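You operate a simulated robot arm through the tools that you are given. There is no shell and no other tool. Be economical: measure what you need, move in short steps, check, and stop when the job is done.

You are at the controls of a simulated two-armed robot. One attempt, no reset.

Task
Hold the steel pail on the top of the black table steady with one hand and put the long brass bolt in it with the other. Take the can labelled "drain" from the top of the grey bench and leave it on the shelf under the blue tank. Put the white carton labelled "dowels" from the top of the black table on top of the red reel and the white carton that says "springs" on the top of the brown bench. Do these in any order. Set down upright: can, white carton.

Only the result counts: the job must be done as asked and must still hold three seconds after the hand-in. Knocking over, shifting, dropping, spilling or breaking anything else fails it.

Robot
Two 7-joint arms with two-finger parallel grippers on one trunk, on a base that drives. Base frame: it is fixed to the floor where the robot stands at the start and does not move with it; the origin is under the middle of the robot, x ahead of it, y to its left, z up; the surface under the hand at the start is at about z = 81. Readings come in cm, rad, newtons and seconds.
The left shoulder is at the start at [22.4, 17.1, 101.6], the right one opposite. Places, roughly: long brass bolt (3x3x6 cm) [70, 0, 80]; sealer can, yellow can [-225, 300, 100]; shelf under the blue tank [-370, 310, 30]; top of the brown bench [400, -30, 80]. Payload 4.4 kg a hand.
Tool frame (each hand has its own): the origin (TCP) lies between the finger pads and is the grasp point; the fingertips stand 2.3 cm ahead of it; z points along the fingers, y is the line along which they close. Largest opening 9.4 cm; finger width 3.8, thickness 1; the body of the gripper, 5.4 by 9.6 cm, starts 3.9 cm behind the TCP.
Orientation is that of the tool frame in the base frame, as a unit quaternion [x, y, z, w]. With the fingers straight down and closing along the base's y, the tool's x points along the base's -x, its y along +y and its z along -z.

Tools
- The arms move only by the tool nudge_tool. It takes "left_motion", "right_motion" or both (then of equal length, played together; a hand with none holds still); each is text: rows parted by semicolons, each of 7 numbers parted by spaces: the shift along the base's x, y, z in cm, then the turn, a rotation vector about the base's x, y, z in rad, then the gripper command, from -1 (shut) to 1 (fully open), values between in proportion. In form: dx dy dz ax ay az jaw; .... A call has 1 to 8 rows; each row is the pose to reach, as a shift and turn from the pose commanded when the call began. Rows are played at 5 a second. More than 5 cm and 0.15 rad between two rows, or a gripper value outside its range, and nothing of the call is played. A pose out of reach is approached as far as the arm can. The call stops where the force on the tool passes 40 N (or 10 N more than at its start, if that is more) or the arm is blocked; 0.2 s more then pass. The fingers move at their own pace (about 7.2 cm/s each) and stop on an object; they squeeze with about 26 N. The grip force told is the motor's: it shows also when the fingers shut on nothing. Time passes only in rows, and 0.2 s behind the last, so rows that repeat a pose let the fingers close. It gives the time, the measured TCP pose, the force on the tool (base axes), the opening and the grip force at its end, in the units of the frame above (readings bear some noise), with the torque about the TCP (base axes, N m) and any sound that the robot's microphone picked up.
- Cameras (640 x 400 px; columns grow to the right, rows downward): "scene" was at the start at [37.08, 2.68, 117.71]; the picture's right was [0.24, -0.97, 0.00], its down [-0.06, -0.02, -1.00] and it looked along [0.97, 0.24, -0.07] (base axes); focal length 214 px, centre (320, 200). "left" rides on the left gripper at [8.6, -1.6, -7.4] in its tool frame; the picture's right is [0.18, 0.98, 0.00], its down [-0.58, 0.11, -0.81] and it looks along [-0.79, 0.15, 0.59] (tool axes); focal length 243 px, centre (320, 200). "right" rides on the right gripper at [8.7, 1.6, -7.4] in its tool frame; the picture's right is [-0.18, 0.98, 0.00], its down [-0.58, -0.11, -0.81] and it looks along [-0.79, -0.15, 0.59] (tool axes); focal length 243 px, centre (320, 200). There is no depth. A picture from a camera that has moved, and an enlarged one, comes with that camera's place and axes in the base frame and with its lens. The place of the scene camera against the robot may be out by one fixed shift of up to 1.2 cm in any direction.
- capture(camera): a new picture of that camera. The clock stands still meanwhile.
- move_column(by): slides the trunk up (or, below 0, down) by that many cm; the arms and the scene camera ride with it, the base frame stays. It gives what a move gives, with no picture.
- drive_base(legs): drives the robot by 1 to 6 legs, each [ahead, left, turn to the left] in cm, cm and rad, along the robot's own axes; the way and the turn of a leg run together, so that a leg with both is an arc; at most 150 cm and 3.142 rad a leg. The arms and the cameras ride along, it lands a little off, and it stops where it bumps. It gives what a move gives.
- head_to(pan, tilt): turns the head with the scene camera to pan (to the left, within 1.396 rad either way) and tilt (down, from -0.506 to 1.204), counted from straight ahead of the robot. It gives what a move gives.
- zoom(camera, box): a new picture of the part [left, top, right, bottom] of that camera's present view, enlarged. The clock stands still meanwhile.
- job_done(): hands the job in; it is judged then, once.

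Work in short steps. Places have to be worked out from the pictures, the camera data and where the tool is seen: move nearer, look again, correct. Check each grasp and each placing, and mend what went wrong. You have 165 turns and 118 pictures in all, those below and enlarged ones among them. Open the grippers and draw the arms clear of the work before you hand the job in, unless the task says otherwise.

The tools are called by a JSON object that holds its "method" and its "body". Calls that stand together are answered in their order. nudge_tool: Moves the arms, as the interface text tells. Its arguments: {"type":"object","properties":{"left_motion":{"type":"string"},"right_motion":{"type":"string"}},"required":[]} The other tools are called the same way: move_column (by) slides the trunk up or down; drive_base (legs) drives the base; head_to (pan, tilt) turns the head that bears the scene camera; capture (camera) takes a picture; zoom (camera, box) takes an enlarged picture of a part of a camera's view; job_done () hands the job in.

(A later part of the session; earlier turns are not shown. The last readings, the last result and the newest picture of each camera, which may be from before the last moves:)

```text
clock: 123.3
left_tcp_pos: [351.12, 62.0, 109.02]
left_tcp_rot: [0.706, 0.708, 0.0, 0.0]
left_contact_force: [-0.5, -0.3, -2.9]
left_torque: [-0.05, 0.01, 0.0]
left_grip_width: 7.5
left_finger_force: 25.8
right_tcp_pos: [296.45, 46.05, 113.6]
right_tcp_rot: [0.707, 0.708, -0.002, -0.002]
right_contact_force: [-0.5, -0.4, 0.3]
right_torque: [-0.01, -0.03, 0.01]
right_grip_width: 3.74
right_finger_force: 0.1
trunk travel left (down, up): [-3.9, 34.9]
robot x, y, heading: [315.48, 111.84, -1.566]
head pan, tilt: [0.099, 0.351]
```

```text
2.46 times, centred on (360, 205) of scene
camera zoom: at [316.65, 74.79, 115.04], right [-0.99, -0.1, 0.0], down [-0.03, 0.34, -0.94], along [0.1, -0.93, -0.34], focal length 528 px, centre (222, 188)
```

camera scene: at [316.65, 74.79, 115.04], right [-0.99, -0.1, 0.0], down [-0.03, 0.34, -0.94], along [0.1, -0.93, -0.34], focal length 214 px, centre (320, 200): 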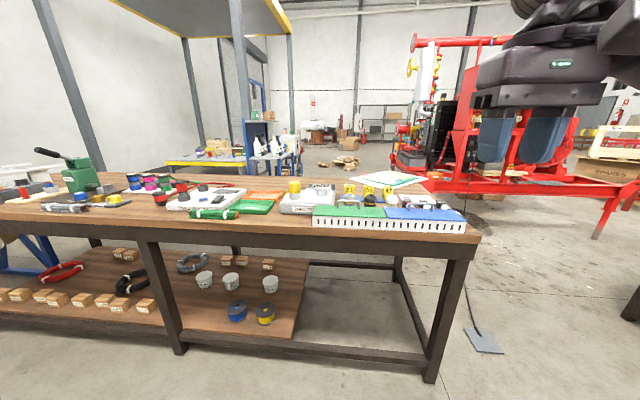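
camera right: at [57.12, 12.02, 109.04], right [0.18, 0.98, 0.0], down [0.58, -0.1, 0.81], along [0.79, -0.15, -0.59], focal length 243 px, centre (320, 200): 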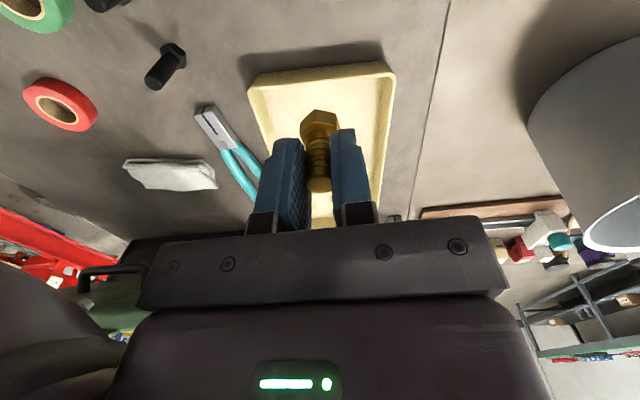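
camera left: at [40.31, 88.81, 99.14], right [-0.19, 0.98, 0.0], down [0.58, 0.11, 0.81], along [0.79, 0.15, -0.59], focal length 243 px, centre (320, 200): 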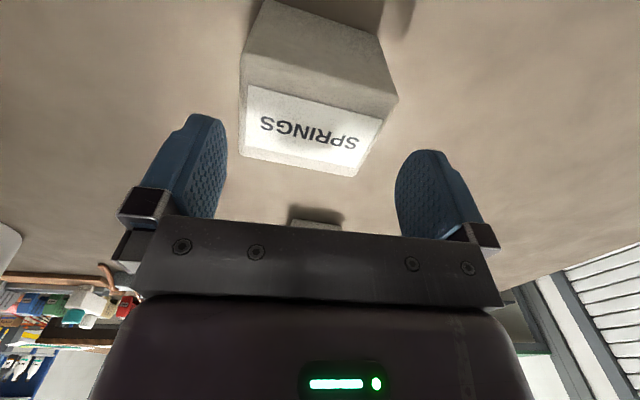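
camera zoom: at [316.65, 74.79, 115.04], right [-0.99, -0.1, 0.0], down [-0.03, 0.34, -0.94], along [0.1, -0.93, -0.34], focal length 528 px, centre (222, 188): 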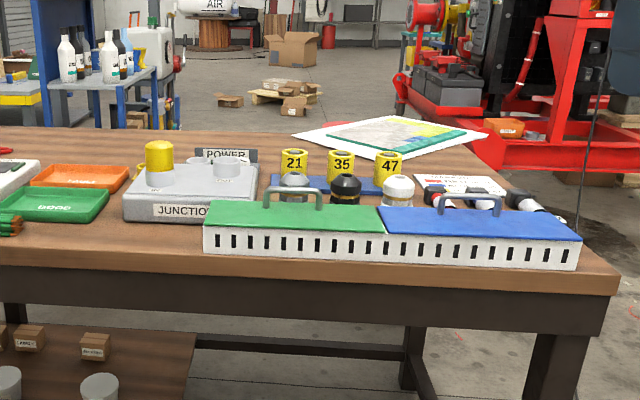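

There is a free patch at about (395, 1), between the small tray and the cable tester. I'll drive left 44 and forward 45, then look again from nearer.

{"method": "drive_base", "body": {"legs": [[0, 44, 0], [45, 0, 0]]}}

{"method": "head_to", "body": {"pan": 0.6, "tilt": 0.6}}

{"method": "capture", "body": {"camera": "scene"}}

{"method": "capture", "body": {"camera": "left"}}

```text
clock: 130.0
left_tcp_pos: [394.39, 16.8, 109.0]
left_tcp_rot: [0.709, 0.705, 0.0, 0.0]
left_contact_force: [0.1, 0.3, -1.2]
left_torque: [-0.01, -0.03, 0.02]
left_grip_width: 7.53
left_finger_force: 26.1
right_tcp_pos: [339.72, 1.03, 113.54]
right_tcp_rot: [0.709, 0.705, -0.001, -0.001]
right_contact_force: [0.8, -0.5, -0.4]
right_torque: [-0.01, 0.0, -0.02]
right_grip_width: 3.77
right_finger_force: 0.1
trunk travel left (down, up): [-3.9, 34.9]
robot x, y, heading: [359.08, 66.55, -1.579]
head pan, tilt: [0.099, 0.351]
```

```text
clock: 130.9
left_tcp_pos: [394.45, 16.82, 108.97]
left_tcp_rot: [0.709, 0.705, 0.0, 0.0]
left_contact_force: [-0.7, -0.4, -2.0]
left_torque: [-0.04, -0.06, -0.01]
left_grip_width: 7.49
left_finger_force: 25.8
right_tcp_pos: [339.77, 1.06, 113.58]
right_tcp_rot: [0.709, 0.705, -0.001, -0.002]
right_contact_force: [-0.3, 0.2, -1.1]
right_torque: [0.04, -0.03, 0.04]
right_grip_width: 3.75
right_finger_force: 0.0
trunk travel left (down, up): [-3.9, 34.9]
robot x, y, heading: [359.35, 66.86, -1.578]
head pan, tilt: [0.6, 0.6]
```

```text
59 pictures are left
camera scene: at [364.24, 31.73, 112.77], right [-0.83, -0.56, 0.0], down [-0.32, 0.47, -0.83], along [0.46, -0.68, -0.56], focal length 214 px, centre (320, 200)
```

scene: 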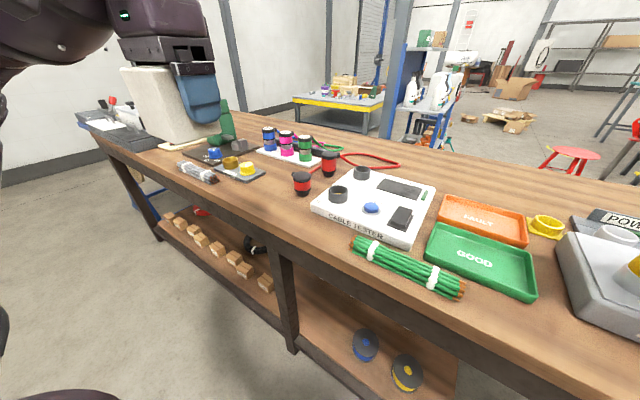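

```text
58 pictures are left
camera left: at [392.91, 25.5, 116.67], right [0.98, 0.18, 0.0], down [0.11, -0.58, 0.81], along [0.14, -0.79, -0.59], focal length 243 px, centre (320, 200)
```

left: 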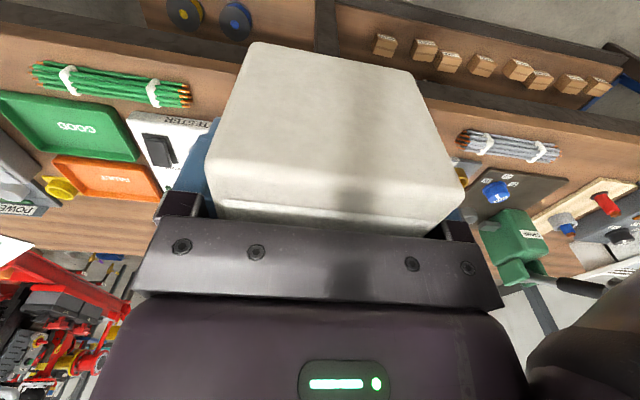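

The clearest patch is centred at about (406, 0), with 5 cm or more around. The arm can reach it from here; I'll move over it and lower to z 90.

{"method": "nudge_tool", "body": {"left_motion": "2.4 -3.4 0 0 0 0 -1; 4.8 -6.8 0 0 0 0 -1; 7.2 -10.2 0 0 0 0 -1; 9.6 -13.6 0 0 0 0 -1; 11.6 -16.8 0 0 0 0 -1; 11.6 -16.8 -5 0 0 0 -1; 11.6 -16.8 -10 0 0 0 -1; 11.6 -16.8 -14 0 0 0 -1"}}

{"method": "capture", "body": {"camera": "scene"}}

```text
clock: 132.7
left_tcp_pos: [406.14, -0.12, 94.96]
left_tcp_rot: [0.709, 0.705, 0.001, 0.0]
left_contact_force: [0.7, 0.5, -2.4]
left_torque: [-0.02, -0.01, 0.0]
left_grip_width: 7.48
left_finger_force: 25.9
right_tcp_pos: [339.78, 1.08, 113.51]
right_tcp_rot: [0.71, 0.705, -0.001, -0.003]
right_contact_force: [0.3, 0.1, -1.0]
right_torque: [-0.01, 0.02, -0.02]
right_grip_width: 3.76
right_finger_force: 0.1
trunk travel left (down, up): [-3.9, 34.9]
robot x, y, heading: [359.46, 67.02, -1.581]
head pan, tilt: [0.6, 0.6]
```

```text
57 pictures are left
camera scene: at [364.27, 31.69, 112.74], right [-0.83, -0.56, 0.0], down [-0.32, 0.47, -0.82], along [0.46, -0.68, -0.57], focal length 214 px, centre (320, 200)
```

scene: 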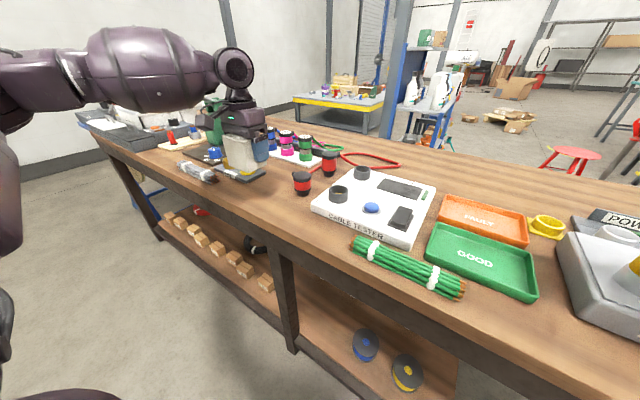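

I'll lower to about 2 cm above the surface and zoom in to check the clearances.

{"method": "nudge_tool", "body": {"left_motion": "0 0 -4 0 0 0 -1; 0 0 -7.5 0 0 0 -1"}}

{"method": "zoom", "body": {"camera": "scene", "box": [160, 100, 360, 225]}}

```text
clock: 133.3
left_tcp_pos: [406.01, -0.05, 87.62]
left_tcp_rot: [0.709, 0.705, 0.001, 0.001]
left_contact_force: [0.2, -0.8, -1.4]
left_torque: [-0.04, 0.01, 0.02]
left_grip_width: 7.48
left_finger_force: 26.1
right_tcp_pos: [339.71, 1.17, 113.51]
right_tcp_rot: [0.709, 0.705, -0.002, -0.002]
right_contact_force: [0.3, -0.1, -0.3]
right_torque: [0.02, -0.02, 0.0]
right_grip_width: 3.77
right_finger_force: 0.1
trunk travel left (down, up): [-3.9, 34.9]
robot x, y, heading: [359.88, 66.76, -1.577]
head pan, tilt: [0.6, 0.6]
```

```text
3.20 times, centred on (260, 162) of scene
camera zoom: at [364.19, 31.75, 112.77], right [-0.83, -0.56, 0.0], down [-0.32, 0.47, -0.83], along [0.46, -0.68, -0.56], focal length 686 px, centre (512, 320)
```

zoom: 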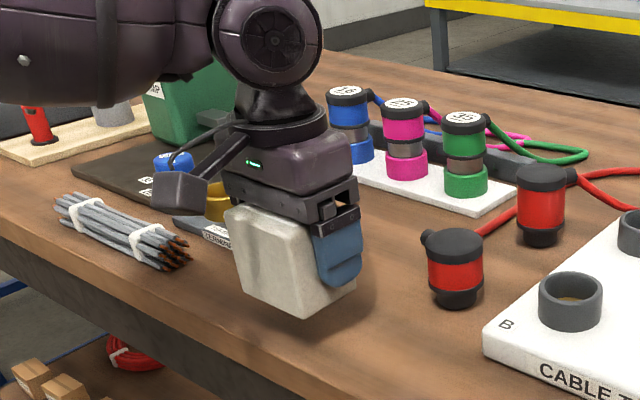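

The patch is clear around the carton. I'll lower in small steps until contact.

{"method": "nudge_tool", "body": {"left_motion": "0 0 -1 0 0 0 -1; 0 0 -2 0 0 0 -1; 0 0 -2.4 0 0 0 -1"}}

```text
clock: 134.1
left_tcp_pos: [406.07, -0.03, 85.24]
left_tcp_rot: [0.709, 0.705, 0.0, 0.0]
left_contact_force: [0.2, 0.2, -2.9]
left_torque: [-0.03, -0.03, 0.01]
left_grip_width: 7.51
left_finger_force: 26.6
right_tcp_pos: [339.85, 1.16, 113.57]
right_tcp_rot: [0.709, 0.705, -0.002, -0.002]
right_contact_force: [-0.3, 0.9, -0.2]
right_torque: [-0.01, -0.02, 0.0]
right_grip_width: 3.75
right_finger_force: 0.0
trunk travel left (down, up): [-3.9, 34.9]
robot x, y, heading: [359.67, 66.35, -1.573]
head pan, tilt: [0.6, 0.6]
```

No contact yet; I'll continue in 0.4 cm steps.

{"method": "nudge_tool", "body": {"left_motion": "0 0 -0.4 0 0 0 -1; 0 0 -0.8 0 0 0 -1"}}

```text
clock: 134.7
left_tcp_pos: [406.25, -0.04, 84.3]
left_tcp_rot: [0.71, 0.705, 0.001, 0.0]
left_contact_force: [0.1, 0.1, -2.0]
left_torque: [-0.04, 0.0, -0.01]
left_grip_width: 7.51
left_finger_force: 26.0
right_tcp_pos: [339.74, 1.18, 113.56]
right_tcp_rot: [0.71, 0.704, -0.001, -0.002]
right_contact_force: [-0.4, 1.1, 0.3]
right_torque: [0.0, 0.02, -0.01]
right_grip_width: 3.77
right_finger_force: 0.1
trunk travel left (down, up): [-3.9, 34.9]
robot x, y, heading: [359.4, 66.89, -1.576]
head pan, tilt: [0.6, 0.6]
```

{"method": "nudge_tool", "body": {"left_motion": "0 0 -0.4 0 0 0 -1; 0 0 -0.8 0 0 0 -1"}}

{"method": "zoom", "body": {"camera": "scene", "box": [160, 100, 360, 225]}}

```text
clock: 135.3
left_tcp_pos: [406.11, 0.08, 84.1]
left_tcp_rot: [0.709, 0.705, -0.003, 0.004]
left_contact_force: [6.8, 0.9, 20.8]
left_torque: [-0.06, 0.25, -0.01]
left_grip_width: 7.49
left_finger_force: 26.1
right_tcp_pos: [339.63, 1.29, 113.87]
right_tcp_rot: [0.709, 0.705, -0.003, 0.0]
right_contact_force: [-0.4, 1.2, 0.4]
right_torque: [0.03, 0.0, 0.0]
right_grip_width: 3.76
right_finger_force: 0.1
trunk travel left (down, up): [-3.9, 34.9]
robot x, y, heading: [359.88, 66.88, -1.579]
head pan, tilt: [0.6, 0.6]
```

```text
3.20 times, centred on (260, 162) of scene
camera zoom: at [364.21, 31.96, 112.91], right [-0.83, -0.56, 0.0], down [-0.32, 0.47, -0.83], along [0.46, -0.68, -0.56], focal length 686 px, centre (512, 320)
```

zoom: 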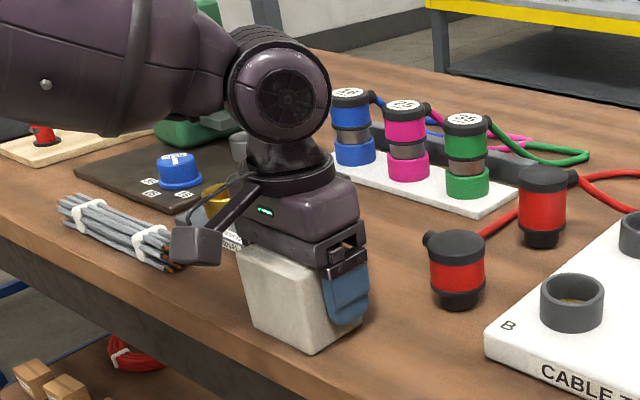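

It rests on the bench top. I'll ease, open, and rise.

{"method": "nudge_tool", "body": {"left_motion": "0 0 0.4 0 0 0 -1; 0 0 0.4 0 0 0 0.8; 0 0 0.4 0 0 0 1; 0 0 0.4 0 0 0 1; 0 0 4 0 0 0 1; 0 0 8 0 0 0 1; 0 0 13 0 0 0 1; 0 0 18 0 0 0 1"}}

{"method": "nudge_tool", "body": {"left_motion": "-1 3 3 0 0 0 1; -3 7 5 0 0 0 1; -6 11 6 0 0 0 1; -9 15 6 0 0 0 1"}}

{"method": "zoom", "body": {"camera": "scene", "box": [140, 90, 380, 240]}}

```text
clock: 137.1
left_tcp_pos: [405.84, 0.02, 101.8]
left_tcp_rot: [0.709, 0.705, 0.0, 0.001]
left_contact_force: [-0.5, 0.1, 0.9]
left_torque: [0.0, -0.01, 0.03]
left_grip_width: 9.39
left_finger_force: 0.0
right_tcp_pos: [339.62, 1.26, 113.61]
right_tcp_rot: [0.71, 0.705, -0.002, -0.001]
right_contact_force: [0.0, -0.1, 0.8]
right_torque: [-0.02, 0.0, -0.04]
right_grip_width: 3.76
right_finger_force: 0.0
trunk travel left (down, up): [-3.9, 34.9]
robot x, y, heading: [359.85, 67.09, -1.571]
head pan, tilt: [0.6, 0.6]
```

```text
refused: row 3 steps farther than a row can; nothing moved
```

```text
2.67 times, centred on (260, 165) of scene
camera zoom: at [364.18, 31.83, 112.82], right [-0.83, -0.56, 0.0], down [-0.32, 0.47, -0.83], along [0.46, -0.68, -0.56], focal length 572 px, centre (480, 293)
```

zoom: 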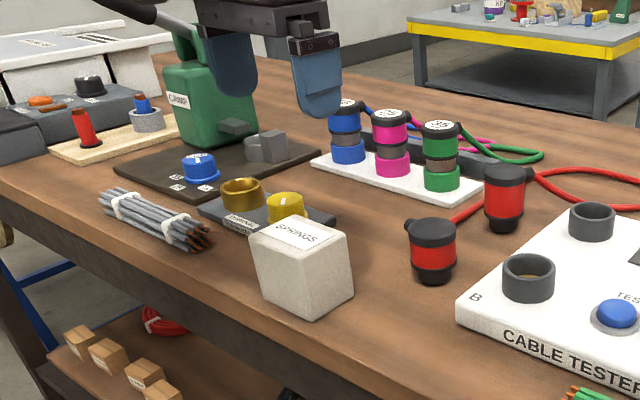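

The springs carton stands upright on the bench. I'll draw the left hand back to its travelling place before driving.

{"method": "nudge_tool", "body": {"left_motion": "-1.5 3 3 0 0 0 1; -3.5 7 5 0 0 0 1; -6 11 6 0 0 0 1; -8.5 14 7 0 0 0 1; -11 16.8 7 0 0 0 1"}}

```text
clock: 138.3
left_tcp_pos: [395.0, 16.92, 108.63]
left_tcp_rot: [0.709, 0.706, 0.0, 0.0]
left_contact_force: [-0.2, -0.1, -0.5]
left_torque: [0.02, -0.01, 0.03]
left_grip_width: 9.38
left_finger_force: 0.1
right_tcp_pos: [339.72, 1.21, 113.57]
right_tcp_rot: [0.71, 0.704, -0.002, -0.002]
right_contact_force: [0.2, 0.2, 0.0]
right_torque: [-0.03, -0.02, 0.03]
right_grip_width: 3.76
right_finger_force: 0.0
trunk travel left (down, up): [-3.9, 34.9]
robot x, y, heading: [359.71, 67.23, -1.582]
head pan, tilt: [0.6, 0.6]
```

Now back around the table for the can. I'll back off to y 212, go along to x 205, and turn to face -x, then look.

{"method": "drive_base", "body": {"legs": [[-145, 0, 0], [0, -150, 0], [0, 0, -1.56], [58, -22, 0]]}}

{"method": "head_to", "body": {"pan": 0, "tilt": 0.2}}

{"method": "capture", "body": {"camera": "scene"}}

```text
clock: 165.3
left_tcp_pos: [102.03, 197.23, 108.53]
left_tcp_rot: [1.0, 0.007, 0.0, 0.0]
left_contact_force: [-0.4, -0.2, -1.1]
left_torque: [0.01, 0.01, 0.01]
left_grip_width: 9.39
left_finger_force: 0.0
right_tcp_pos: [85.07, 252.11, 113.44]
right_tcp_rot: [1.0, 0.008, 0.0, -0.002]
right_contact_force: [-0.8, 0.4, 0.8]
right_torque: [0.01, -0.02, 0.01]
right_grip_width: 3.77
right_finger_force: 0.2
trunk travel left (down, up): [-3.9, 34.9]
robot x, y, heading: [150.93, 233.84, -3.126]
head pan, tilt: [0.6, 0.6]
```

```text
clock: 166.3
left_tcp_pos: [101.99, 197.32, 108.47]
left_tcp_rot: [1.0, 0.008, 0.0, 0.0]
left_contact_force: [-0.2, -0.5, -0.9]
left_torque: [0.01, 0.0, 0.04]
left_grip_width: 9.4
left_finger_force: 0.1
right_tcp_pos: [85.07, 252.27, 113.59]
right_tcp_rot: [1.0, 0.008, 0.0, -0.003]
right_contact_force: [-0.2, -0.1, 0.0]
right_torque: [-0.01, -0.02, -0.01]
right_grip_width: 3.75
right_finger_force: 0.2
trunk travel left (down, up): [-3.9, 34.9]
robot x, y, heading: [151.03, 234.1, -3.124]
head pan, tilt: [0.0, 0.201]
```

```text
53 pictures are left
camera scene: at [113.6, 233.79, 116.44], right [-0.02, 1.0, 0.0], down [0.2, 0.0, -0.98], along [-0.98, -0.02, -0.2], focal length 214 px, centre (320, 200)
```

scene: 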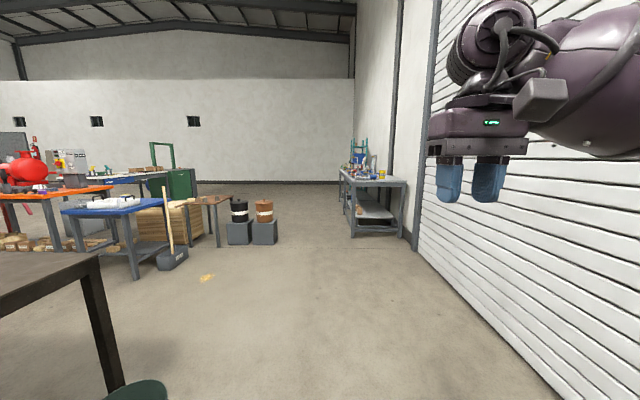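

The grey bench stands by the right wall from x about -175 on, y 275 to 340. I'll drive along y 234 to x about -75 and look again.

{"method": "drive_base", "body": {"legs": [[150, 0, -0.012], [80, 0, 0]]}}

{"method": "head_to", "body": {"pan": -0.35, "tilt": 0.2}}

{"method": "capture", "body": {"camera": "scene"}}

```text
clock: 177.7
left_tcp_pos: [-128.11, 195.05, 108.57]
left_tcp_rot: [1.0, 0.005, 0.001, 0.0]
left_contact_force: [0.1, 0.6, -0.1]
left_torque: [0.0, 0.0, 0.0]
left_grip_width: 9.42
left_finger_force: 0.1
right_tcp_pos: [-144.63, 250.15, 113.58]
right_tcp_rot: [1.0, 0.003, 0.0, -0.002]
right_contact_force: [0.0, -0.5, 0.2]
right_torque: [-0.02, -0.02, -0.01]
right_grip_width: 3.75
right_finger_force: 0.0
trunk travel left (down, up): [-3.9, 34.9]
robot x, y, heading: [-78.43, 231.04, -3.133]
head pan, tilt: [0.0, 0.201]
```

```text
clock: 178.5
left_tcp_pos: [-127.95, 195.05, 108.6]
left_tcp_rot: [1.0, 0.005, -0.001, 0.0]
left_contact_force: [-0.1, -0.2, -0.5]
left_torque: [0.02, 0.01, 0.01]
left_grip_width: 9.39
left_finger_force: 0.1
right_tcp_pos: [-144.48, 250.1, 113.47]
right_tcp_rot: [1.0, 0.003, 0.0, -0.003]
right_contact_force: [0.1, 0.2, -0.4]
right_torque: [0.0, -0.04, 0.01]
right_grip_width: 3.76
right_finger_force: 0.0
trunk travel left (down, up): [-3.9, 34.9]
robot x, y, heading: [-78.51, 231.38, -3.141]
head pan, tilt: [-0.351, 0.201]
```

```text
52 pictures are left
camera scene: at [-115.67, 234.65, 116.45], right [0.33, 0.94, 0.0], down [0.19, -0.07, -0.98], along [-0.92, 0.33, -0.2], focal length 214 px, centre (320, 200)
```

scene: 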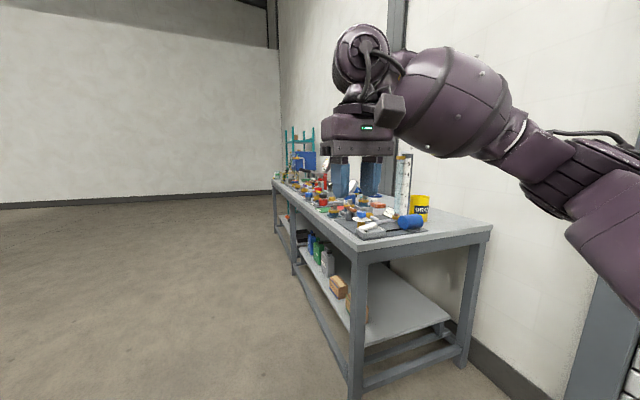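

I'll zoom on the bench top to find the can labelled "drain".

{"method": "zoom", "body": {"camera": "scene", "box": [260, 120, 460, 245]}}

```text
3.20 times, centred on (360, 182) of scene
camera zoom: at [-115.67, 234.65, 116.45], right [0.33, 0.94, 0.0], down [0.19, -0.07, -0.98], along [-0.92, 0.33, -0.2], focal length 686 px, centre (192, 256)
```

zoom: 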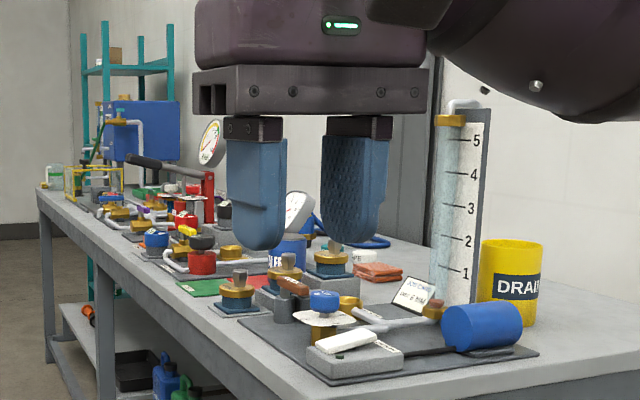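

The yellow "DRAIN" can stands by the gauge panel, at about (-208, 329). I'll raise the trunk for clearance, drive to x about -205 and turn to face the bench.

{"method": "move_column", "body": {"by": 14}}

{"method": "drive_base", "body": {"legs": [[125, 0, 0], [0, 0, -1.57]]}}

{"method": "head_to", "body": {"pan": 0, "tilt": 0.6}}

{"method": "capture", "body": {"camera": "scene"}}

```text
clock: 180.2
left_tcp_pos: [-128.29, 194.97, 122.35]
left_tcp_rot: [1.0, 0.004, 0.001, 0.0]
left_contact_force: [0.1, 0.4, 0.1]
left_torque: [0.01, -0.03, 0.03]
left_grip_width: 9.41
left_finger_force: 0.1
right_tcp_pos: [-144.72, 250.09, 127.17]
right_tcp_rot: [1.0, 0.003, 0.001, -0.003]
right_contact_force: [0.4, 0.2, -0.3]
right_torque: [-0.02, -0.02, -0.01]
right_grip_width: 3.74
right_finger_force: 0.2
trunk travel left (down, up): [-17.9, 20.9]
robot x, y, heading: [-78.59, 231.31, -3.134]
head pan, tilt: [-0.351, 0.201]
```

```text
clock: 190.2
left_tcp_pos: [-239.32, 279.64, 122.59]
left_tcp_rot: [0.713, -0.701, 0.0, 0.0]
left_contact_force: [0.6, -0.2, 0.8]
left_torque: [0.03, 0.0, 0.0]
left_grip_width: 9.38
left_finger_force: 0.0
right_tcp_pos: [-184.41, 296.45, 127.54]
right_tcp_rot: [0.713, -0.701, 0.002, -0.002]
right_contact_force: [0.3, 0.8, 0.8]
right_torque: [0.05, 0.06, 0.05]
right_grip_width: 3.77
right_finger_force: 0.3
trunk travel left (down, up): [-17.9, 20.9]
robot x, y, heading: [-202.86, 230.42, 1.593]
head pan, tilt: [-0.351, 0.201]
```

```text
clock: 191.1
left_tcp_pos: [-239.31, 279.64, 122.49]
left_tcp_rot: [0.713, -0.701, 0.0, 0.0]
left_contact_force: [0.5, 1.1, -0.1]
left_torque: [-0.02, 0.01, 0.02]
left_grip_width: 9.4
left_finger_force: 0.0
right_tcp_pos: [-184.41, 296.67, 127.46]
right_tcp_rot: [0.713, -0.701, 0.002, -0.002]
right_contact_force: [-1.6, 0.1, 0.0]
right_torque: [0.02, 0.02, 0.0]
right_grip_width: 3.74
right_finger_force: 0.1
trunk travel left (down, up): [-17.9, 20.9]
robot x, y, heading: [-202.57, 230.75, 1.588]
head pan, tilt: [0.0, 0.6]
```

```text
50 pictures are left
camera scene: at [-203.13, 254.64, 129.94], right [1.0, 0.02, 0.0], down [0.01, -0.56, -0.83], along [-0.01, 0.83, -0.56], focal length 214 px, centre (320, 200)
```

scene: 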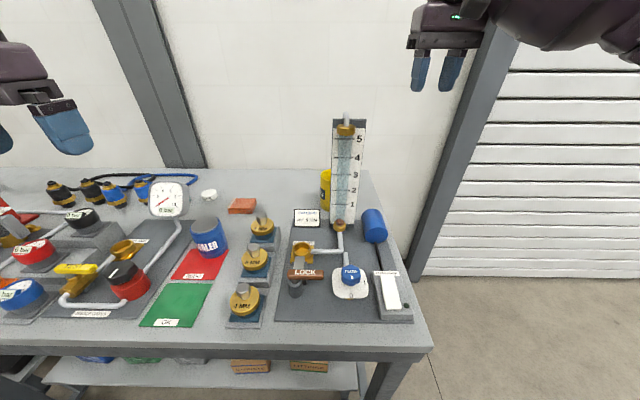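

The can stands behind and left of the gauge panel. I'll look from the left wrist camera, which has another angle on it, and zoom with the scene camera.

{"method": "capture", "body": {"camera": "left"}}

{"method": "zoom", "body": {"camera": "scene", "box": [280, 100, 400, 250]}}

```text
49 pictures are left
camera left: at [-237.56, 271.05, 130.13], right [-0.98, -0.2, 0.0], down [-0.12, 0.58, 0.81], along [-0.16, 0.79, -0.59], focal length 243 px, centre (320, 200)
```

left: 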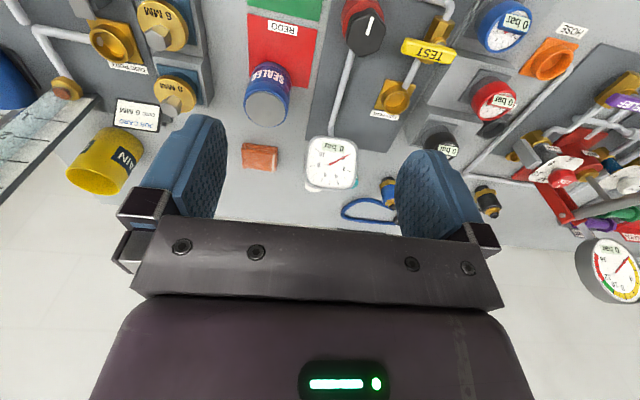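

```text
2.67 times, centred on (340, 175) of scene
camera zoom: at [-203.13, 254.64, 129.94], right [1.0, 0.02, 0.0], down [0.01, -0.56, -0.83], along [-0.01, 0.83, -0.56], focal length 572 px, centre (267, 267)
```

zoom: 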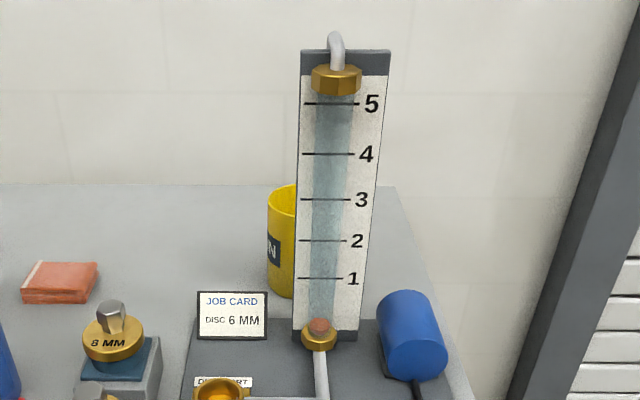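

I'll zoom the left wrist view on the can to see its mouth and width.

{"method": "zoom", "body": {"camera": "left", "box": [40, 80, 200, 220]}}

```text
2.86 times, centred on (120, 150) of left
camera zoom: at [-237.56, 271.05, 130.13], right [-0.98, -0.2, 0.0], down [-0.12, 0.58, 0.81], along [-0.16, 0.79, -0.59], focal length 693 px, centre (891, 343)
```

zoom: 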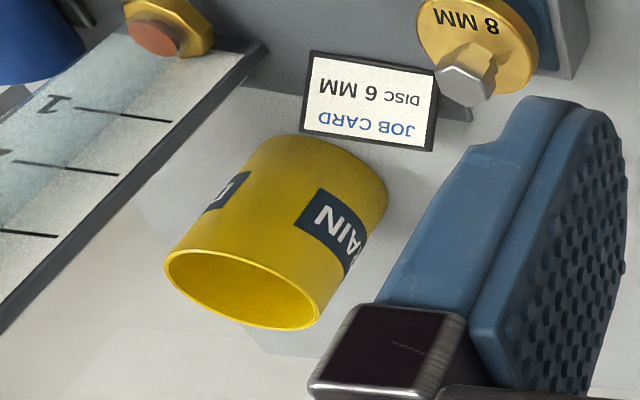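

The can is open-topped and about 10 cm wide, so it has to be held by its rim, from the left side away from the panel. I'll shift the base right 17 and forward 4, so the left hand can reach.

{"method": "drive_base", "body": {"legs": [[4, -17, -0.018]]}}

{"method": "nudge_tool", "body": {"left_motion": "0.5 4 0 0 0 0 1; 1 8 0 0 0 0 1; 1.5 12 0 0 0 0 1; 2 16 0 0 0 0 1; 2 20 0 0 0 0 1"}}

{"method": "capture", "body": {"camera": "left"}}

```text
clock: 193.2
left_tcp_pos: [-221.28, 284.5, 122.54]
left_tcp_rot: [0.707, -0.707, 0.0, 0.0]
left_contact_force: [1.2, -0.6, 0.5]
left_torque: [-0.02, 0.0, -0.04]
left_grip_width: 9.43
left_finger_force: 0.1
right_tcp_pos: [-166.01, 300.45, 127.59]
right_tcp_rot: [-0.706, 0.708, -0.002, 0.002]
right_contact_force: [0.0, 0.1, 0.0]
right_torque: [-0.02, -0.02, 0.0]
right_grip_width: 3.74
right_finger_force: 0.1
trunk travel left (down, up): [-17.9, 20.9]
robot x, y, heading: [-185.58, 234.61, 1.569]
head pan, tilt: [0.0, 0.6]
```

```text
clock: 194.6
left_tcp_pos: [-221.23, 304.35, 120.29]
left_tcp_rot: [0.719, -0.694, -0.005, 0.04]
left_contact_force: [0.3, -0.2, 0.0]
left_torque: [0.02, 0.03, -0.02]
left_grip_width: 9.39
left_finger_force: 0.0
right_tcp_pos: [-165.88, 300.33, 127.53]
right_tcp_rot: [-0.706, 0.708, -0.002, 0.002]
right_contact_force: [-0.6, 0.5, -0.9]
right_torque: [0.02, 0.01, 0.02]
right_grip_width: 3.76
right_finger_force: 0.1
trunk travel left (down, up): [-17.9, 20.9]
robot x, y, heading: [-185.59, 234.97, 1.573]
head pan, tilt: [0.0, 0.6]
stopped in row 5 (left hand): the arm was blocked; the commanded pose is now the measured one
```

```text
46 pictures are left
camera left: at [-218.76, 296.16, 128.16], right [-0.97, -0.22, 0.08], down [-0.08, 0.62, 0.78], along [-0.22, 0.76, -0.62], focal length 243 px, centre (320, 200)
```

left: 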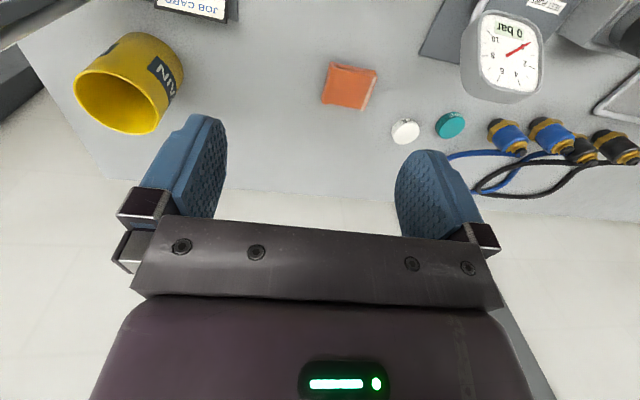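

The can's mouth is centred at about (-197, 320.5), rim z about 93.5, 10 cm wide. Before choosing the grip I must see the shelf under the blue tank; I'll turn the head to it.

{"method": "head_to", "body": {"pan": 1.25, "tilt": 0.25}}

{"method": "capture", "body": {"camera": "scene"}}

```text
clock: 196.1
left_tcp_pos: [-221.24, 304.28, 120.4]
left_tcp_rot: [0.719, -0.694, -0.007, 0.041]
left_contact_force: [0.0, 0.0, -0.3]
left_torque: [0.0, 0.04, 0.01]
left_grip_width: 9.4
left_finger_force: 0.0
right_tcp_pos: [-165.96, 300.41, 127.66]
right_tcp_rot: [-0.706, 0.708, -0.002, 0.003]
right_contact_force: [0.0, 0.4, 0.2]
right_torque: [0.01, 0.01, 0.04]
right_grip_width: 3.78
right_finger_force: 0.0
trunk travel left (down, up): [-17.9, 20.9]
robot x, y, heading: [-185.63, 234.44, 1.569]
head pan, tilt: [1.25, 0.25]
```

```text
45 pictures are left
camera scene: at [-194.4, 252.92, 133.15], right [0.32, 0.95, 0.0], down [0.23, -0.08, -0.97], along [-0.92, 0.31, -0.25], focal length 214 px, centre (320, 200)
```

scene: 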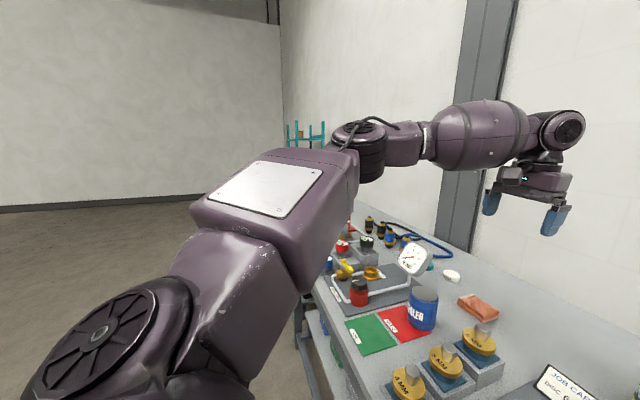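

The arm hides it. I'll draw the left hand back, then drive left along the bench to see the tank and shelf from nearer.

{"method": "nudge_tool", "body": {"left_motion": "0 -4 0.5 0 0 0 1; 0 -8 1 0 0 0 1; 0 -12 1.5 0 0 0 1; 0 -16 2 0 0 0 1; 0 -20 2 0 0 0 1"}}

{"method": "drive_base", "body": {"legs": [[-15, 0, 0], [0, 75, 0]]}}

{"method": "head_to", "body": {"pan": 0.75, "tilt": 0.45}}

{"method": "capture", "body": {"camera": "scene"}}

```text
clock: 197.3
left_tcp_pos: [-221.44, 284.16, 122.35]
left_tcp_rot: [0.719, -0.694, -0.006, 0.041]
left_contact_force: [-0.2, 0.4, 0.2]
left_torque: [0.03, -0.03, -0.02]
left_grip_width: 9.39
left_finger_force: 0.0
right_tcp_pos: [-166.02, 300.18, 127.74]
right_tcp_rot: [-0.706, 0.708, -0.001, 0.003]
right_contact_force: [-0.3, 0.1, -0.5]
right_torque: [0.03, 0.01, 0.02]
right_grip_width: 3.74
right_finger_force: 0.0
trunk travel left (down, up): [-17.9, 20.9]
robot x, y, heading: [-185.34, 234.58, 1.569]
head pan, tilt: [1.25, 0.25]
```

```text
clock: 205.2
left_tcp_pos: [-296.58, 269.28, 122.33]
left_tcp_rot: [0.718, -0.695, -0.007, 0.04]
left_contact_force: [0.7, 0.0, -0.4]
left_torque: [0.0, -0.03, -0.03]
left_grip_width: 9.39
left_finger_force: 0.1
right_tcp_pos: [-241.29, 285.3, 127.67]
right_tcp_rot: [-0.705, 0.709, -0.001, 0.003]
right_contact_force: [-0.2, -0.4, 0.6]
right_torque: [0.02, -0.04, -0.02]
right_grip_width: 3.75
right_finger_force: 0.2
trunk travel left (down, up): [-17.9, 20.9]
robot x, y, heading: [-261.07, 219.6, 1.565]
head pan, tilt: [1.25, 0.25]
```

```text
clock: 206.2
left_tcp_pos: [-296.6, 269.33, 122.28]
left_tcp_rot: [0.718, -0.695, -0.006, 0.041]
left_contact_force: [0.9, -0.6, -0.7]
left_torque: [0.02, 0.0, 0.0]
left_grip_width: 9.39
left_finger_force: 0.1
right_tcp_pos: [-241.21, 285.46, 127.63]
right_tcp_rot: [-0.706, 0.708, -0.001, 0.003]
right_contact_force: [0.3, 0.2, 1.3]
right_torque: [-0.01, 0.01, -0.01]
right_grip_width: 3.74
right_finger_force: 0.1
trunk travel left (down, up): [-17.9, 20.9]
robot x, y, heading: [-261.06, 219.72, 1.567]
head pan, tilt: [0.75, 0.45]
```

```text
44 pictures are left
camera scene: at [-267.08, 241.76, 131.3], right [0.73, 0.68, 0.0], down [0.3, -0.32, -0.9], along [-0.61, 0.66, -0.43], focal length 214 px, centre (320, 200)
```

scene: 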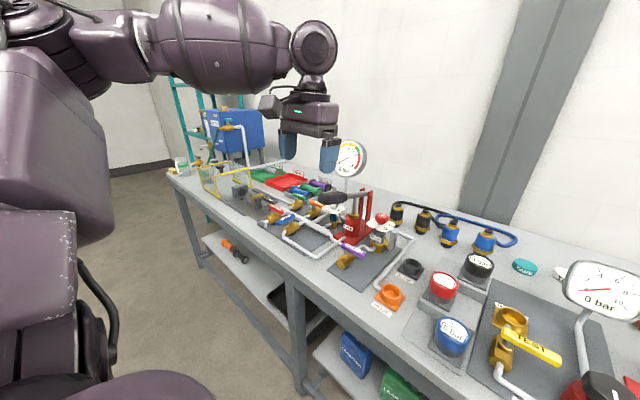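

The bench runs on to x about -450, with the blue tank at its far end and a lower shelf at z about 30 beneath. I'll drive farther left to face that part.

{"method": "drive_base", "body": {"legs": [[-25, 0, 0], [0, 120, 0]]}}

{"method": "head_to", "body": {"pan": 0.15, "tilt": 0.5}}

{"method": "capture", "body": {"camera": "scene"}}

```text
clock: 218.3
left_tcp_pos: [-416.56, 244.0, 122.3]
left_tcp_rot: [0.721, -0.691, -0.006, 0.041]
left_contact_force: [0.7, 0.3, -0.1]
left_torque: [-0.05, -0.02, -0.01]
left_grip_width: 9.38
left_finger_force: 0.1
right_tcp_pos: [-361.56, 260.45, 127.56]
right_tcp_rot: [0.709, -0.705, 0.001, -0.003]
right_contact_force: [0.3, 0.0, -0.2]
right_torque: [-0.01, 0.02, -0.02]
right_grip_width: 3.77
right_finger_force: 0.1
trunk travel left (down, up): [-17.9, 20.9]
robot x, y, heading: [-380.25, 194.77, 1.575]
head pan, tilt: [0.75, 0.45]
```

```text
clock: 219.3
left_tcp_pos: [-416.58, 243.99, 122.32]
left_tcp_rot: [0.721, -0.692, -0.007, 0.041]
left_contact_force: [1.1, 0.0, 1.3]
left_torque: [0.0, -0.03, 0.01]
left_grip_width: 9.39
left_finger_force: 0.0
right_tcp_pos: [-361.35, 260.44, 127.58]
right_tcp_rot: [0.709, -0.705, 0.001, -0.002]
right_contact_force: [-0.6, 0.8, -0.1]
right_torque: [-0.02, -0.01, 0.0]
right_grip_width: 3.74
right_finger_force: 0.0
trunk travel left (down, up): [-17.9, 20.9]
robot x, y, heading: [-380.83, 194.41, 1.575]
head pan, tilt: [0.15, 0.499]
```

```text
43 pictures are left
camera scene: at [-382.06, 218.92, 130.84], right [0.99, 0.16, 0.0], down [0.07, -0.47, -0.88], along [-0.14, 0.87, -0.48], focal length 214 px, centre (320, 200)
```

scene: 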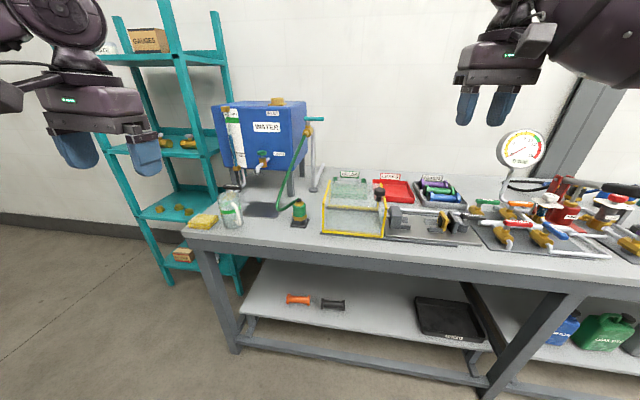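

The lower shelf of this bay (z about 30) has free room at about x -378 to -352 near its front edge at y 277. The can must go in under the bench top, so I'll hold its rim from the side with the fingers tilted forward. First I'll test that reach: trunk down, left hand low and tilted, in front of the bench.

{"method": "move_column", "body": {"by": -17.5}}

{"method": "nudge_tool", "body": {"left_motion": "0 0 -4.5 0.08 -0.01 -0.01 1; 0 0 -9 0.16 -0.02 -0.01 1; 0 0 -13.5 0.24 -0.03 -0.02 1; 0 0 -18 0.32 -0.04 -0.03 1; 0 0 -22.5 0.40 -0.05 -0.03 1; 0 0 -27 0.48 -0.06 -0.04 1; 0 0 -31.5 0.56 -0.068 -0.041 1; 0 0 -36 0.64 -0.068 -0.041 1"}}

```text
clock: 221.3
left_tcp_pos: [-416.66, 247.82, 99.22]
left_tcp_rot: [0.715, -0.689, 0.059, 0.107]
left_contact_force: [1.0, 0.5, -0.3]
left_torque: [0.01, 0.02, -0.05]
left_grip_width: 9.37
left_finger_force: 0.0
right_tcp_pos: [-361.38, 260.39, 110.23]
right_tcp_rot: [0.709, -0.705, -0.001, -0.003]
right_contact_force: [0.4, -0.2, 0.1]
right_torque: [0.03, 0.02, 0.01]
right_grip_width: 3.75
right_finger_force: 0.0
trunk travel left (down, up): [-0.4, 38.4]
robot x, y, heading: [-380.24, 194.32, 1.575]
head pan, tilt: [0.15, 0.499]
```

```text
clock: 223.1
left_tcp_pos: [-416.68, 247.85, 63.14]
left_tcp_rot: [0.696, -0.69, -0.14, -0.144]
left_contact_force: [0.8, 0.7, 0.9]
left_torque: [0.01, 0.02, -0.02]
left_grip_width: 9.38
left_finger_force: 0.0
right_tcp_pos: [-361.5, 260.48, 109.97]
right_tcp_rot: [0.709, -0.705, 0.002, -0.003]
right_contact_force: [0.8, -0.8, 0.2]
right_torque: [0.02, -0.02, 0.04]
right_grip_width: 3.78
right_finger_force: 0.1
trunk travel left (down, up): [-0.4, 38.4]
robot x, y, heading: [-380.39, 194.6, 1.576]
head pan, tilt: [0.15, 0.499]
```

Reach is good so far: tilt 0.4 at z 63. I'll continue to the shelf height with tilt 0.65, and at the frame position planned (64 ahead, 25 left).

{"method": "nudge_tool", "body": {"left_motion": "2 2 -4 0.06 0 0 1; 4 4 -8 0.12 0 0 1; 6 6 -12 0.18 0 0 1; 9 8 -15.5 0.25 0 0 1; 11.5 10 -19 0.25 0 0 1"}}

```text
refused: row 4 steps farther than a row can; nothing moved
```

{"method": "nudge_tool", "body": {"left_motion": "2 2 -4 0.06 0 0 1; 4 4 -8 0.12 0 0 1; 6 6 -12 0.18 0 0 1; 8.2 8 -15.8 0.25 0 0 1; 10.5 10 -19.5 0.25 0 0 1"}}

{"method": "capture", "body": {"camera": "left"}}

{"method": "head_to", "body": {"pan": 0.2, "tilt": 0.75}}

{"method": "capture", "body": {"camera": "scene"}}

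```text
clock: 224.3
left_tcp_pos: [-406.17, 257.89, 43.69]
left_tcp_rot: [0.672, -0.668, -0.224, -0.229]
left_contact_force: [-0.1, -0.4, 0.2]
left_torque: [0.02, 0.0, 0.03]
left_grip_width: 9.41
left_finger_force: 0.0
right_tcp_pos: [-361.49, 260.45, 110.02]
right_tcp_rot: [0.709, -0.705, 0.002, -0.001]
right_contact_force: [0.0, -0.2, 0.0]
right_torque: [0.04, 0.01, 0.01]
right_grip_width: 3.76
right_finger_force: 0.1
trunk travel left (down, up): [-0.4, 38.4]
robot x, y, heading: [-380.92, 194.46, 1.575]
head pan, tilt: [0.15, 0.499]
```

```text
42 pictures are left
camera left: at [-404.51, 246.58, 44.49], right [-0.98, -0.15, -0.12], down [-0.12, -0.03, 0.99], along [-0.15, 0.99, 0.01], focal length 243 px, centre (320, 200)
```

left: 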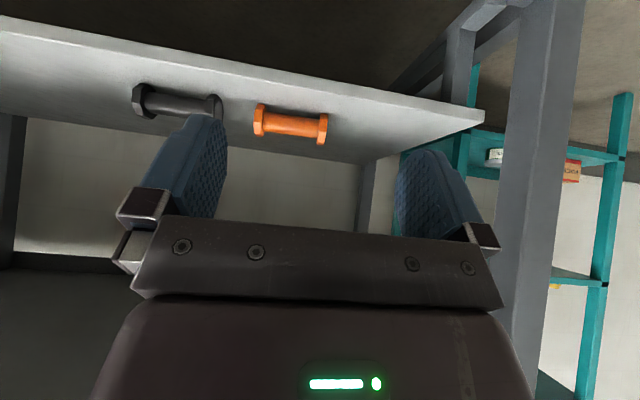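

```text
clock: 225.1
left_tcp_pos: [-406.29, 257.99, 43.75]
left_tcp_rot: [0.672, -0.668, -0.224, -0.229]
left_contact_force: [0.6, -1.1, 0.2]
left_torque: [-0.01, 0.01, 0.01]
left_grip_width: 9.41
left_finger_force: 0.1
right_tcp_pos: [-361.39, 260.58, 110.21]
right_tcp_rot: [0.709, -0.705, 0.001, -0.002]
right_contact_force: [0.4, -0.2, -0.3]
right_torque: [0.0, 0.01, -0.01]
right_grip_width: 3.76
right_finger_force: 0.0
trunk travel left (down, up): [-0.4, 38.4]
robot x, y, heading: [-380.24, 194.33, 1.575]
head pan, tilt: [0.201, 0.75]
```

```text
41 pictures are left
camera scene: at [-382.43, 233.64, 107.46], right [0.98, 0.2, 0.0], down [0.14, -0.67, -0.73], along [-0.15, 0.72, -0.68], focal length 214 px, centre (320, 200)
```

scene: 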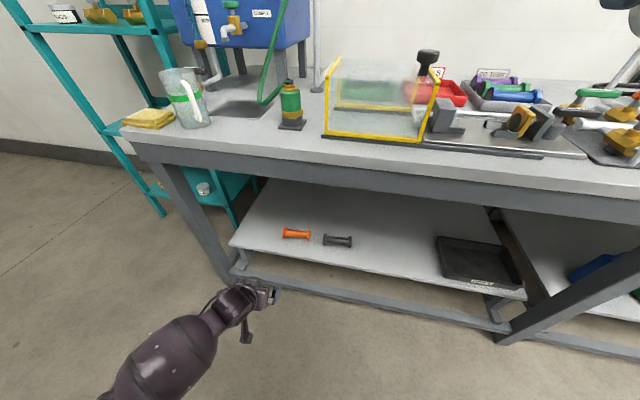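

The reach works at tilt 0.65, and the shelf is at z 30, its front edge at y 277; a good spot for the can is (-363, 287). Now I'll raise the hand again, keeping the tilt, and yaw it -0.6 so it can approach the can from the front-left, clear of the panel.

{"method": "nudge_tool", "body": {"left_motion": "0 -2 4.4 0 0 0 1; 0 -4 8.8 0 0 0 1; 0 -6 13.2 0 0 0 1; 0 -8 17.6 0 0 0 1; -1 -10 22 0 0 0 1; -2 -11 26.6 0 0 0 1; -3 -12 31.2 0 0 0 1; -4 -12 36 0 0 0 1"}}

{"method": "nudge_tool", "body": {"left_motion": "-0.5 0 4.5 0 0 -0.1 1; -1 0 9 0 0 -0.2 1; -1.5 0 13.5 0 0 -0.3 1; -2 0 18 0 0 -0.4 1; -2.5 0 22 0 0 -0.5 1; -3 0 24 0 0 -0.6 1"}}

```text
clock: 226.9
left_tcp_pos: [-412.2, 252.23, 69.63]
left_tcp_rot: [0.672, -0.667, -0.223, -0.232]
left_contact_force: [0.7, 0.8, -0.7]
left_torque: [0.03, 0.01, 0.04]
left_grip_width: 9.38
left_finger_force: 0.3
left hand out of reach, approached as far as the arm can: row 5, 6, 7, 8
right_tcp_pos: [-361.48, 260.43, 110.18]
right_tcp_rot: [0.709, -0.705, 0.002, -0.002]
right_contact_force: [0.0, 0.1, 0.0]
right_torque: [0.01, 0.0, 0.03]
right_grip_width: 3.74
right_finger_force: 0.1
trunk travel left (down, up): [-0.4, 38.4]
robot x, y, heading: [-380.93, 194.81, 1.574]
head pan, tilt: [0.201, 0.75]
```

```text
clock: 228.3
left_tcp_pos: [-415.05, 252.36, 93.63]
left_tcp_rot: [-0.444, 0.837, 0.144, 0.284]
left_contact_force: [-0.2, -1.1, -0.2]
left_torque: [0.03, 0.03, 0.01]
left_grip_width: 9.4
left_finger_force: 0.1
left hand out of reach, approached as far as the arm can: row 1, 2, 3
right_tcp_pos: [-361.56, 260.45, 110.11]
right_tcp_rot: [0.709, -0.705, 0.001, -0.003]
right_contact_force: [0.4, -0.4, 0.1]
right_torque: [0.01, 0.02, -0.03]
right_grip_width: 3.74
right_finger_force: 0.0
trunk travel left (down, up): [-0.4, 38.4]
robot x, y, heading: [-380.63, 195.04, 1.573]
head pan, tilt: [0.201, 0.75]
```

Orientation is as wanted (azimuth 0.61, tilt 0.65). I'll raise the trunk 14 for clearance and drive back to the can.

{"method": "move_column", "body": {"by": 14}}

{"method": "drive_base", "body": {"legs": [[0, -105, 0], [0, -100, 0], [38, 0, 0]]}}

{"method": "capture", "body": {"camera": "left"}}

```text
clock: 229.9
left_tcp_pos: [-415.12, 252.37, 107.34]
left_tcp_rot: [-0.446, 0.836, 0.144, 0.285]
left_contact_force: [0.3, 0.0, 0.0]
left_torque: [0.02, 0.0, -0.01]
left_grip_width: 9.39
left_finger_force: 0.0
right_tcp_pos: [-361.49, 260.63, 123.84]
right_tcp_rot: [0.709, -0.705, 0.003, -0.001]
right_contact_force: [-0.5, 0.1, 0.1]
right_torque: [-0.01, -0.01, 0.01]
right_grip_width: 3.75
right_finger_force: 0.1
trunk travel left (down, up): [-14.4, 24.4]
robot x, y, heading: [-380.43, 194.4, 1.575]
head pan, tilt: [0.201, 0.75]
```

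```text
clock: 245.0
left_tcp_pos: [-243.23, 253.88, 107.61]
left_tcp_rot: [-0.443, 0.837, 0.145, 0.285]
left_contact_force: [-0.3, 0.0, 0.3]
left_torque: [-0.02, -0.03, -0.01]
left_grip_width: 9.39
left_finger_force: 0.2
right_tcp_pos: [-189.46, 261.91, 124.01]
right_tcp_rot: [0.707, -0.707, 0.0, -0.002]
right_contact_force: [0.2, 0.5, 0.2]
right_torque: [0.02, -0.01, 0.0]
right_grip_width: 3.79
right_finger_force: 0.1
trunk travel left (down, up): [-14.4, 24.4]
robot x, y, heading: [-208.58, 195.88, 1.578]
head pan, tilt: [0.201, 0.75]
stopped in leg 2: the robot was blocked; the commanded pose is now the measured one
```

```text
40 pictures are left
camera left: at [-248.22, 243.55, 108.47], right [-0.89, 0.43, -0.12], down [-0.11, 0.04, 0.99], along [0.43, 0.9, 0.01], focal length 243 px, centre (320, 200)
```

left: 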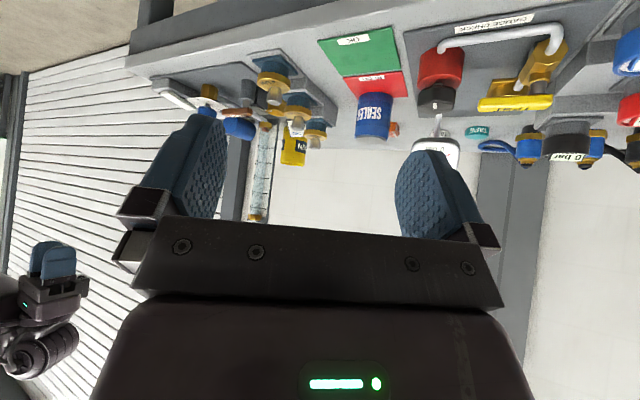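

The base was blocked at x -208 on its right side. I'll look to the right before moving.

{"method": "head_to", "body": {"pan": -1.39, "tilt": 0.75}}

{"method": "capture", "body": {"camera": "scene"}}

```text
clock: 246.7
left_tcp_pos: [-243.0, 253.76, 107.75]
left_tcp_rot: [-0.444, 0.837, 0.147, 0.285]
left_contact_force: [-0.3, -0.4, -0.2]
left_torque: [-0.01, -0.01, -0.03]
left_grip_width: 9.42
left_finger_force: 0.0
right_tcp_pos: [-189.5, 261.92, 124.21]
right_tcp_rot: [0.708, -0.707, 0.001, -0.002]
right_contact_force: [-0.7, -0.2, 0.3]
right_torque: [-0.02, -0.01, 0.02]
right_grip_width: 3.76
right_finger_force: 0.2
trunk travel left (down, up): [-14.4, 24.4]
robot x, y, heading: [-208.43, 195.83, 1.571]
head pan, tilt: [-1.389, 0.75]
```

```text
39 pictures are left
camera scene: at [-200.68, 216.51, 124.58], right [0.19, -0.98, 0.0], down [-0.67, -0.13, -0.73], along [0.72, 0.14, -0.68], focal length 214 px, centre (320, 200)
```

scene: 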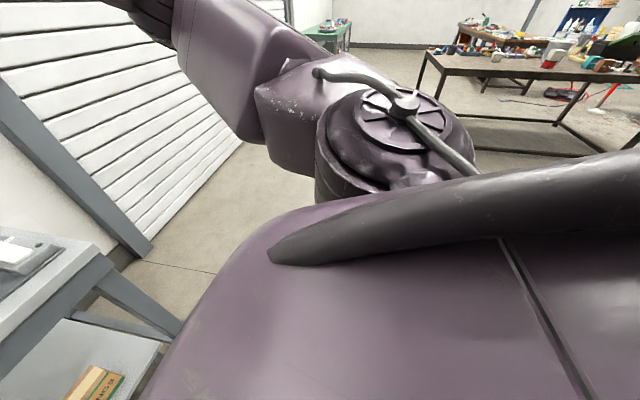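

Something behind on the right, likely the grey cube with a drum, stopped the base. I'll move off it to the left, go forward to y 235 as on my first pass, and then right to x -176.

{"method": "drive_base", "body": {"legs": [[0, 10, 0], [39, 0, 0], [0, -42, 0]]}}

{"method": "capture", "body": {"camera": "left"}}

```text
clock: 254.1
left_tcp_pos: [-212.12, 293.29, 107.64]
left_tcp_rot: [-0.446, 0.836, 0.147, 0.285]
left_contact_force: [-0.4, 0.8, -0.2]
left_torque: [0.02, 0.0, -0.02]
left_grip_width: 9.43
left_finger_force: 0.1
right_tcp_pos: [-158.42, 301.61, 124.17]
right_tcp_rot: [0.709, -0.705, 0.0, -0.002]
right_contact_force: [-0.1, -0.4, -0.4]
right_torque: [-0.01, 0.0, 0.03]
right_grip_width: 3.74
right_finger_force: 0.1
trunk travel left (down, up): [-14.4, 24.4]
robot x, y, heading: [-177.35, 235.83, 1.586]
head pan, tilt: [-1.389, 0.75]
```

```text
38 pictures are left
camera left: at [-217.09, 282.99, 108.51], right [-0.9, 0.43, -0.12], down [-0.11, 0.04, 0.99], along [0.43, 0.9, 0.01], focal length 243 px, centre (320, 200)
```

left: 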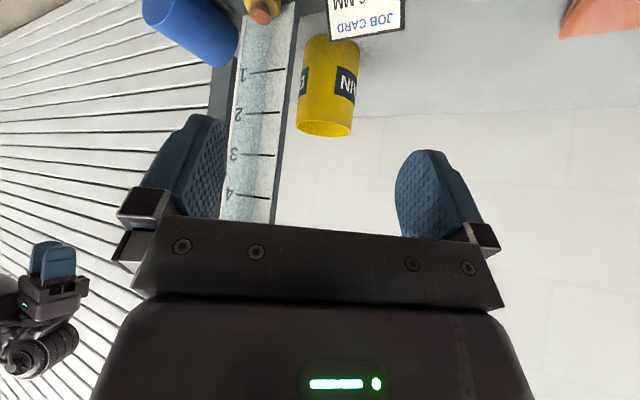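

Triangulating three wrist views, the can's mouth is centred at (-200.2, 316.8), rim z about 98, 8.7 cm wide, base z 86. I'll hold its rim on the hand's left side: grip point about (-203.7, 319.1). I move to a pre-point 10 cm back along the fingers.

{"method": "nudge_tool", "body": {"left_motion": "1 4.2 1 0 0 0 1; 2 8.4 1 0 0 0 1; 3 12.6 1 0 0 0 1; 4 16.8 0 0 0 0 1; 4.9 20.9 -2 0 0 0 1"}}

{"method": "capture", "body": {"camera": "left"}}

```text
clock: 255.3
left_tcp_pos: [-207.19, 314.4, 105.28]
left_tcp_rot: [-0.445, 0.836, 0.145, 0.285]
left_contact_force: [-0.2, 0.2, -0.3]
left_torque: [0.01, 0.03, -0.01]
left_grip_width: 9.41
left_finger_force: 0.0
right_tcp_pos: [-158.44, 302.04, 123.95]
right_tcp_rot: [0.71, -0.705, 0.002, 0.0]
right_contact_force: [0.0, 0.5, 0.1]
right_torque: [-0.02, 0.01, 0.04]
right_grip_width: 3.74
right_finger_force: 0.1
trunk travel left (down, up): [-14.4, 24.4]
robot x, y, heading: [-177.11, 235.79, 1.583]
head pan, tilt: [-1.389, 0.75]
```

```text
37 pictures are left
camera left: at [-212.17, 304.06, 106.17], right [-0.9, 0.43, -0.12], down [-0.11, 0.05, 0.99], along [0.43, 0.9, 0.01], focal length 243 px, centre (320, 200)
```

left: 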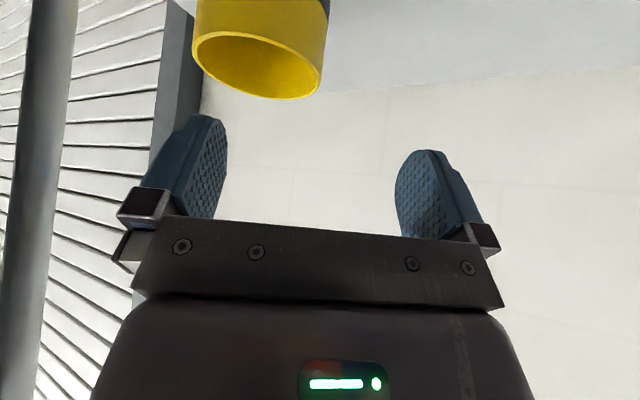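

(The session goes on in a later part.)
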